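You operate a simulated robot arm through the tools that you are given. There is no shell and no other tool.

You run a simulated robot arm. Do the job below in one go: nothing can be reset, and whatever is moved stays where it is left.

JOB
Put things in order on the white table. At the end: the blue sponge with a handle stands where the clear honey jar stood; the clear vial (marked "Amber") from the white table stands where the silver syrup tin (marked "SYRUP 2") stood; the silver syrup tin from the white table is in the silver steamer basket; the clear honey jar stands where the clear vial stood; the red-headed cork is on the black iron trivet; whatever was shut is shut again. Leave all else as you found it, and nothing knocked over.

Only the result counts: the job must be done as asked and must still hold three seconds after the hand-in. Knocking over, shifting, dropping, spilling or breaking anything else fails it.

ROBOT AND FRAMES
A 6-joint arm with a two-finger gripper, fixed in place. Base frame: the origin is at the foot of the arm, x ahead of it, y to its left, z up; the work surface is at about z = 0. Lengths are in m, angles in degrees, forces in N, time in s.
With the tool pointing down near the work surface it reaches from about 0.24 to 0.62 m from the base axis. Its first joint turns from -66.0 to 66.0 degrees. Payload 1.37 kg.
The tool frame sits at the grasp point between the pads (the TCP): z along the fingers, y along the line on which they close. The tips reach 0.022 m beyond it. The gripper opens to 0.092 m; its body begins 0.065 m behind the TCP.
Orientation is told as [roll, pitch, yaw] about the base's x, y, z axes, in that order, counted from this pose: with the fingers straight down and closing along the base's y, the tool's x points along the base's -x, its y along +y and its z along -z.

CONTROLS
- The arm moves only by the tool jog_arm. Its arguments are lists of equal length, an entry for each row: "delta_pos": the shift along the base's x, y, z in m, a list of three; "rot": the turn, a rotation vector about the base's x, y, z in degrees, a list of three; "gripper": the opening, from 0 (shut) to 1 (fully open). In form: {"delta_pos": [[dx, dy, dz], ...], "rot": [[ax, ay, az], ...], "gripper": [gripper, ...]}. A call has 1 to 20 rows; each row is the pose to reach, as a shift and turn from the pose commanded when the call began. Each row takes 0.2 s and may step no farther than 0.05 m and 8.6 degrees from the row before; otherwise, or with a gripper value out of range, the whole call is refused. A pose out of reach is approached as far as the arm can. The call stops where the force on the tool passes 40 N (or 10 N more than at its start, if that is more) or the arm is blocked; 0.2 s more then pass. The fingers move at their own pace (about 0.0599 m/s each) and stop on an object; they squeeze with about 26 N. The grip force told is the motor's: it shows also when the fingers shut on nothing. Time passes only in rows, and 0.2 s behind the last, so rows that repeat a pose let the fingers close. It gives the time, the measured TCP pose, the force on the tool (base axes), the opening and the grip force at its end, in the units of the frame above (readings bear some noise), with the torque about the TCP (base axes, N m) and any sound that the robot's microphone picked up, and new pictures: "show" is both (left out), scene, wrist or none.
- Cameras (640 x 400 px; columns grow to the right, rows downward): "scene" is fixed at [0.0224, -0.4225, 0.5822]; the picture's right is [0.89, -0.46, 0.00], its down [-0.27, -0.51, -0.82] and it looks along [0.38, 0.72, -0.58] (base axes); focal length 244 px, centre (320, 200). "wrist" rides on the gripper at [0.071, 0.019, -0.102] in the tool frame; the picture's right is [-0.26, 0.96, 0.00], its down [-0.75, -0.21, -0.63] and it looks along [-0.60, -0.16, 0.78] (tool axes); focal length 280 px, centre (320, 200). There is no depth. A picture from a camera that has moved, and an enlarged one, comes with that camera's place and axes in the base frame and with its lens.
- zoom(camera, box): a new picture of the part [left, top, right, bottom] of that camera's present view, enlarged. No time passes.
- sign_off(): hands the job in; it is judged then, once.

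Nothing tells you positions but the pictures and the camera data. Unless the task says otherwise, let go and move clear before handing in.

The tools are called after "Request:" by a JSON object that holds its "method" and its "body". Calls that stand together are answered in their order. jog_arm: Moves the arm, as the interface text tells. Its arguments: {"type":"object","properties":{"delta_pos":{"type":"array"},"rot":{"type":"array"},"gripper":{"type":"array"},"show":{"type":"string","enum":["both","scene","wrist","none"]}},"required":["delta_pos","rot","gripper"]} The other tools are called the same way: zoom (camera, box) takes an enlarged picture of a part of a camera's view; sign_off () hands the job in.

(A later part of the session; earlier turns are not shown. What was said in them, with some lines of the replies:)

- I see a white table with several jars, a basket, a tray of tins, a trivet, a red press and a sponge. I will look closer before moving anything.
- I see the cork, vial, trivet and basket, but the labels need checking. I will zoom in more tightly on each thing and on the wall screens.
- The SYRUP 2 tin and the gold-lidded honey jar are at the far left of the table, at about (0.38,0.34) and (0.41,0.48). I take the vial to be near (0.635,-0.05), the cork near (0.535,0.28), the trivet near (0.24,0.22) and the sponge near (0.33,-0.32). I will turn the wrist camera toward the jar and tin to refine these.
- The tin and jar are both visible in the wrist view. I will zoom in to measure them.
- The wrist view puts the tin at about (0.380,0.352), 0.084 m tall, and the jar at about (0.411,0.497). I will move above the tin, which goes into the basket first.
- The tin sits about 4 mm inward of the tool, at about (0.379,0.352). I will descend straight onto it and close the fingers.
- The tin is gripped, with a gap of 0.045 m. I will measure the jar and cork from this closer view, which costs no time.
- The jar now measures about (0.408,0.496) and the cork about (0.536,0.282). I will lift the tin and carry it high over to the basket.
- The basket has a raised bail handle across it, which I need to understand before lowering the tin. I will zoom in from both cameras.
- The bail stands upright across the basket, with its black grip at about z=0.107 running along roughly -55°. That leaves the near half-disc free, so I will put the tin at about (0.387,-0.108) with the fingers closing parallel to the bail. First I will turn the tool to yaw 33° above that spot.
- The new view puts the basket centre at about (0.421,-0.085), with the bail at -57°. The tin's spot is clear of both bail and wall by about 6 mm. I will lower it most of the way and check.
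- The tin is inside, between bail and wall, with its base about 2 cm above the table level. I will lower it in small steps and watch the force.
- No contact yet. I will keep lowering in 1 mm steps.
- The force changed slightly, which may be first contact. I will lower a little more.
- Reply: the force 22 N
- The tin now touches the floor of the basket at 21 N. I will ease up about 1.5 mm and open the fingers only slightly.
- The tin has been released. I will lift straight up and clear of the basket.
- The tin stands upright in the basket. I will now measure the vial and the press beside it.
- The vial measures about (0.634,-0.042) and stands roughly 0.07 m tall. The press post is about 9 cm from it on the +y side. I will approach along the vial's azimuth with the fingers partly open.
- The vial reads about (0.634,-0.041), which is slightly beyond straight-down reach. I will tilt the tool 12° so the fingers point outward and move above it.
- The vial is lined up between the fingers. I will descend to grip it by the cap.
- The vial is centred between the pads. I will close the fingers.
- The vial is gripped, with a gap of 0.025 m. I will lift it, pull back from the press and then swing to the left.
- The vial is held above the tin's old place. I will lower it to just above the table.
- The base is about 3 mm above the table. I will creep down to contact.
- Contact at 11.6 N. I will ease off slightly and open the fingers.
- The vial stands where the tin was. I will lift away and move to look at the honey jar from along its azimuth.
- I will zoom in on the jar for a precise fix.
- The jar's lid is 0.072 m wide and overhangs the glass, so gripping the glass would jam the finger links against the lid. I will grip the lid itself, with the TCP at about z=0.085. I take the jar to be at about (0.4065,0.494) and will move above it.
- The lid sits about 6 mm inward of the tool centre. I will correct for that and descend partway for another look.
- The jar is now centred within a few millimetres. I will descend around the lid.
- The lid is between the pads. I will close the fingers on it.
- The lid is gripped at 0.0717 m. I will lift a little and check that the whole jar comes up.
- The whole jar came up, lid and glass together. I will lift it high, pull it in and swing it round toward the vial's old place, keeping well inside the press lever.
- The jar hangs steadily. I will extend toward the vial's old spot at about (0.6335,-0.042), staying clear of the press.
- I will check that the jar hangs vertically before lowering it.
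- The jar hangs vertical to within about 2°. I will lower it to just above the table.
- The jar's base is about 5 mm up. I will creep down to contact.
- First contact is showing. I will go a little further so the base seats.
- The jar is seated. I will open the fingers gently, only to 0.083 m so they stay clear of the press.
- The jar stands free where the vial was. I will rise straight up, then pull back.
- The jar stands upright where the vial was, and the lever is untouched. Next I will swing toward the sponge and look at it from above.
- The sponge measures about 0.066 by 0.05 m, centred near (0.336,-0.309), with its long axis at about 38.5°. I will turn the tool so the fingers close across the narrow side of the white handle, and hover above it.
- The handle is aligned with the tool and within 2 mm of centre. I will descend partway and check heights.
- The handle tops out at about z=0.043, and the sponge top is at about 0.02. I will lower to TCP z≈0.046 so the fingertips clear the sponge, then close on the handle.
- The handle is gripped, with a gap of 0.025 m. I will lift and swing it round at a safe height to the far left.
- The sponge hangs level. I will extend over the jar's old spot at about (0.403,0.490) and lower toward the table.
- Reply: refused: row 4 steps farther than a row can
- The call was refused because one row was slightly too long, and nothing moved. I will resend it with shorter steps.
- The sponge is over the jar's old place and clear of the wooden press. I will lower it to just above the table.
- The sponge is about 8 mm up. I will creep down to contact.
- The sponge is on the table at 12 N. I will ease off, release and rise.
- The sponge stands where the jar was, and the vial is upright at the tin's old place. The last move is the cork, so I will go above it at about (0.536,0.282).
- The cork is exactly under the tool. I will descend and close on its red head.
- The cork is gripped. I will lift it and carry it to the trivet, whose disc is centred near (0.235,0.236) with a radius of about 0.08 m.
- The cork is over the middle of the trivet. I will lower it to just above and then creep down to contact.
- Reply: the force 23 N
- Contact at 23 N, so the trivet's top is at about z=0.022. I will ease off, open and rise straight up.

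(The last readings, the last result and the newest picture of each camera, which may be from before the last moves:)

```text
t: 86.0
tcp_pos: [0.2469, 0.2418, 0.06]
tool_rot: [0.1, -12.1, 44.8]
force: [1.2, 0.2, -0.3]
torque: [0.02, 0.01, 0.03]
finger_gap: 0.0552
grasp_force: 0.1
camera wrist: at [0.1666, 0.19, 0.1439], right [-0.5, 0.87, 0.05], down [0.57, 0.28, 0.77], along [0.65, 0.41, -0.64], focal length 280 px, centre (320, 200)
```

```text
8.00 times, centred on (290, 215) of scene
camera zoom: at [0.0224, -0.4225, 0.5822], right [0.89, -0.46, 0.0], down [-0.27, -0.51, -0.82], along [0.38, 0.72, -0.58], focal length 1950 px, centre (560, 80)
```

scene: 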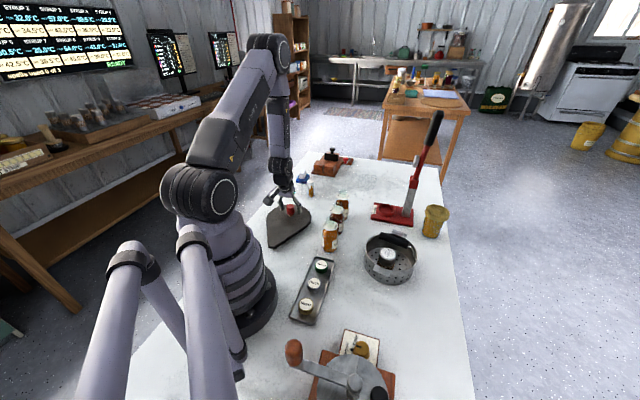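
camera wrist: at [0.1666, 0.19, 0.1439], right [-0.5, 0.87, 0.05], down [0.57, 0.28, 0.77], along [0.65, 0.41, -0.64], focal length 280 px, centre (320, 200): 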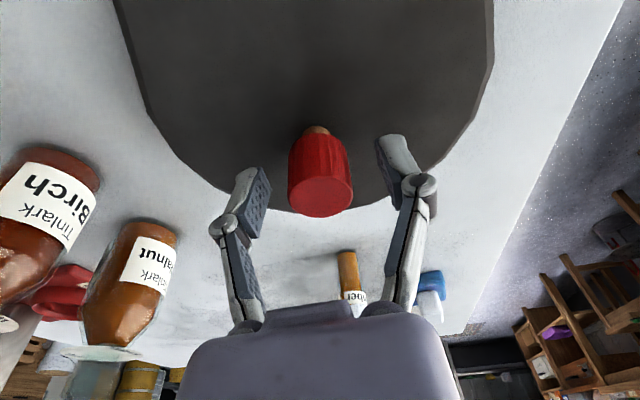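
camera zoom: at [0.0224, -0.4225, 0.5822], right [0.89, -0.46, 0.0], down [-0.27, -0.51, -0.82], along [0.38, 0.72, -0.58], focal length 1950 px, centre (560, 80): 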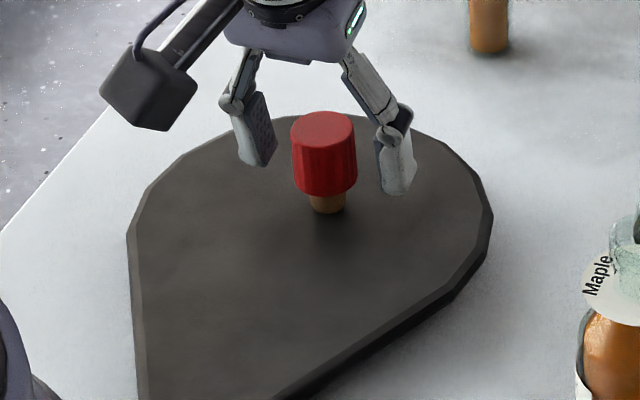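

The cork stands upright on the trivet. I will rise clear and back the arm off.

Request:
{"method": "jog_arm", "body": {"delta_pos": [[0, 0, 0.02], [0, 0, 0.05], [0, 0, 0.09], [0, 0, 0.135], [0, 0, 0.18], [0.01, 0, 0.225], [0.02, 0, 0.27], [0.03, 0, 0.3], [0.03, 0, 0.3]], "rot": [[0, 0, 0], [0, 0, 0], [0, 0, 0], [0, 0, 0], [0, 0, 0], [0, 0, 0], [0, 0, 0], [0, 0, 0], [0, 0, 0]], "gripper": [0.6, 0.6, 0.6, 0.6, 0.6, 0.8, 1, 1, 1]}}

Request:
{"method": "zoom", "body": {"camera": "scene", "box": [260, 140, 460, 265]}}

Request:
{"method": "zoom", "body": {"camera": "scene", "box": [360, 180, 460, 290]}}

Request:
{"method": "zoom", "body": {"camera": "scene", "box": [260, 240, 460, 400]}}

```text
t: 88.0
tcp_pos: [0.273, 0.2419, 0.3615]
tool_rot: [-0.1, -12.0, 44.9]
force: [0.3, 0.3, 0.8]
torque: [-0.02, 0.0, 0.0]
finger_gap: 0.0919
grasp_force: 0.2
camera wrist: at [0.1949, 0.1916, 0.445], right [-0.5, 0.87, 0.05], down [0.57, 0.28, 0.77], along [0.65, 0.41, -0.64], focal length 280 px, centre (320, 200)
```

scene: 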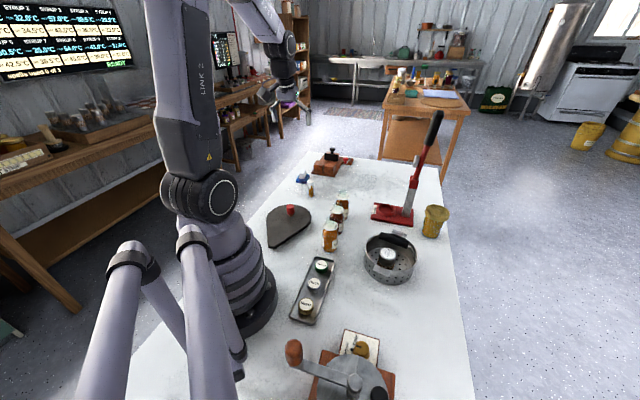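
wrist: 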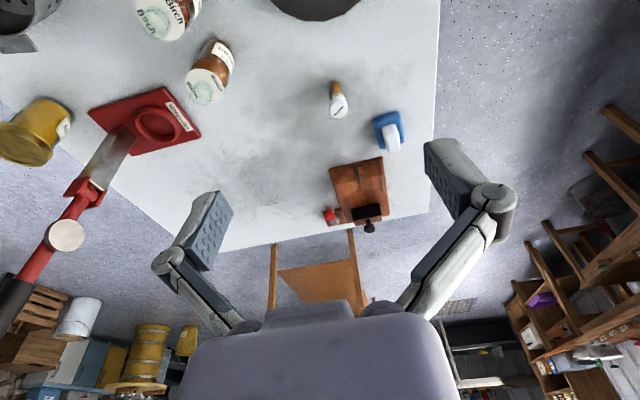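

```text
3.20 times, centred on (360, 202) of scene
camera zoom: at [0.0224, -0.4226, 0.5822], right [0.89, -0.46, 0.0], down [-0.27, -0.51, -0.82], along [0.38, 0.72, -0.58], focal length 780 px, centre (192, 192)
```

zoom: 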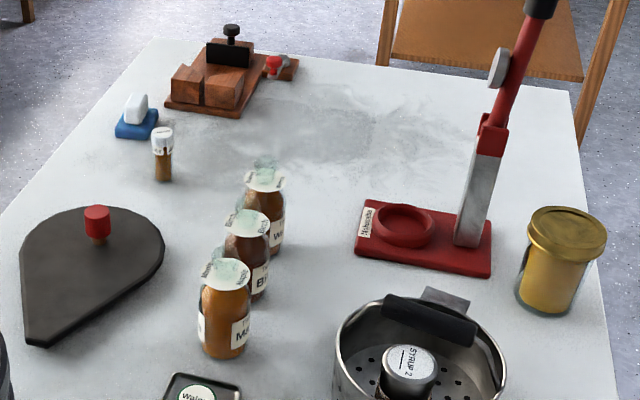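

```text
3.64 times, centred on (410, 235) of scene
camera zoom: at [0.0224, -0.4226, 0.5822], right [0.89, -0.46, 0.0], down [-0.27, -0.51, -0.82], along [0.38, 0.72, -0.58], focal length 886 px, centre (-7, 73)
```

zoom: 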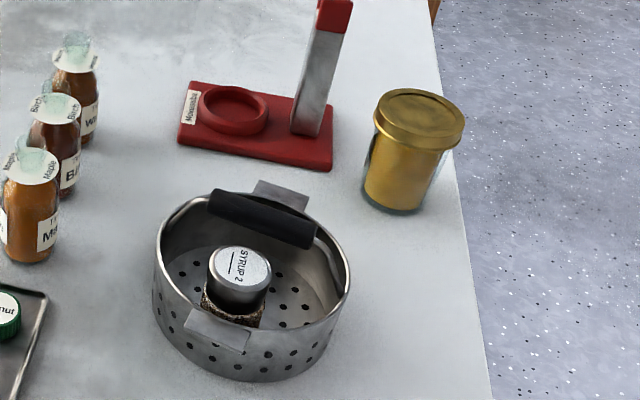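

```text
2.50 times, centred on (360, 320) of scene
camera zoom: at [0.0224, -0.4226, 0.5822], right [0.89, -0.46, 0.0], down [-0.27, -0.51, -0.82], along [0.38, 0.72, -0.58], focal length 609 px, centre (220, -100)
```

zoom: 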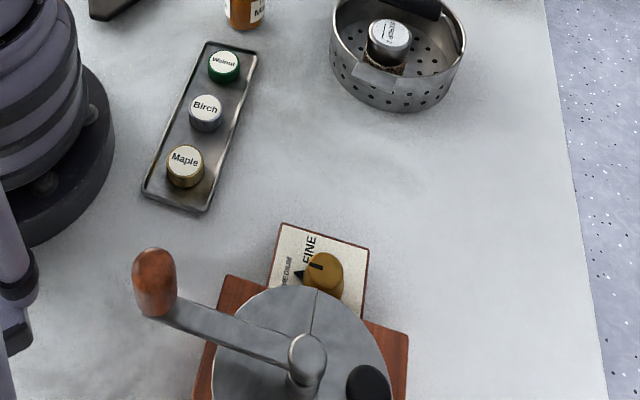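

Everything looks in place. I will check more closely how well the jar, sponge and vial match the original spots.

Request:
{"method": "zoom", "body": {"camera": "scene", "box": [410, 195, 460, 245]}}

Request:
{"method": "zoom", "body": {"camera": "scene", "box": [285, 160, 335, 205]}}

Request:
{"method": "zoom", "body": {"camera": "wrist", "box": [300, 60, 460, 180]}}

```text
8.00 times, centred on (435, 220) of scene
camera zoom: at [0.0224, -0.4226, 0.5822], right [0.89, -0.46, 0.0], down [-0.27, -0.51, -0.82], along [0.38, 0.72, -0.58], focal length 1950 px, centre (-600, 40)
```

zoom: 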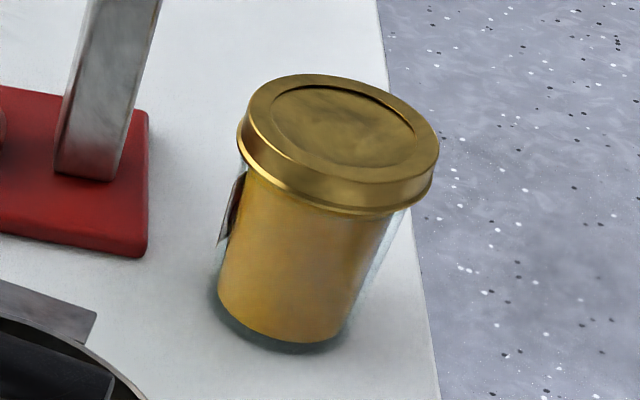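

```text
8.89 times, centred on (310, 182) of scene
camera zoom: at [0.0224, -0.4226, 0.5822], right [0.89, -0.46, 0.0], down [-0.27, -0.51, -0.82], along [0.38, 0.72, -0.58], focal length 2166 px, centre (409, 356)
```

zoom: 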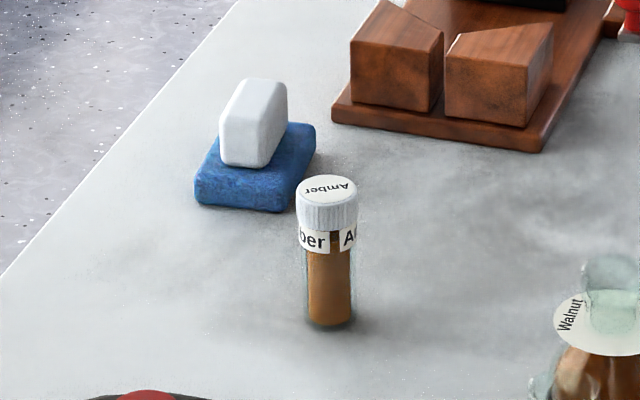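

```text
3.33 times, centred on (380, 120) of wrist
camera zoom: at [0.1949, 0.1916, 0.445], right [-0.5, 0.87, 0.05], down [0.57, 0.28, 0.77], along [0.65, 0.41, -0.64], focal length 935 px, centre (120, 467)
```

zoom: 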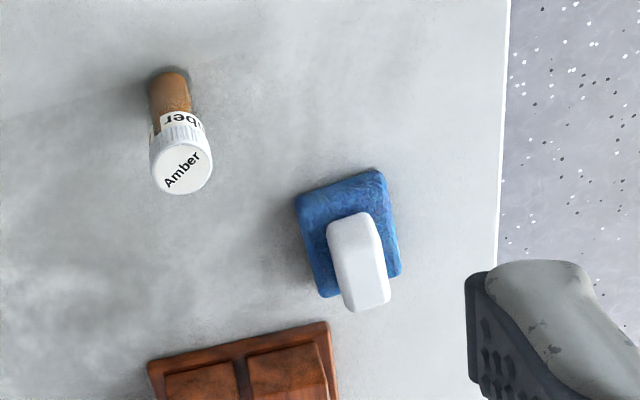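

Everything is in place. The tin stands in the basket, the vial is on the tin's old spot, the jar is on the vial's and the sponge is on the jar's, each within about 1 cm. The cork is upright on the trivet, nothing was opened, and nothing else has visibly moved. The arm is clear with the gripper empty, so I will hand in.

Request:
{"method": "sign_off", "body": {}}

```text
The job is handed in.
```

I finished the job and handed it in. All five things are where you asked, and I saw nothing knocked over or shifted.

- **Syrup tin (SYRUP 2):** it stands upright in the steamer basket, beside the raised handle.
- **Vial (Amber):** it stands where the tin stood, within a few millimetres as far as the pictures show.
- **Honey jar:** it stands where the vial stood, about 9 mm further from the arm than the vial was.
- **Blue sponge:** it stands where the jar stood, about 8 mm off the jar's centre. It is turned about 12° from how it lay before.
- **Red-headed cork:** it stands upright near the middle of the black iron trivet.

I opened nothing, so nothing needed shutting again. The arm was raised clear with the gripper empty at hand-in. The hand-in gave no verdict, so these offsets are my own measurements from the camera pictures.
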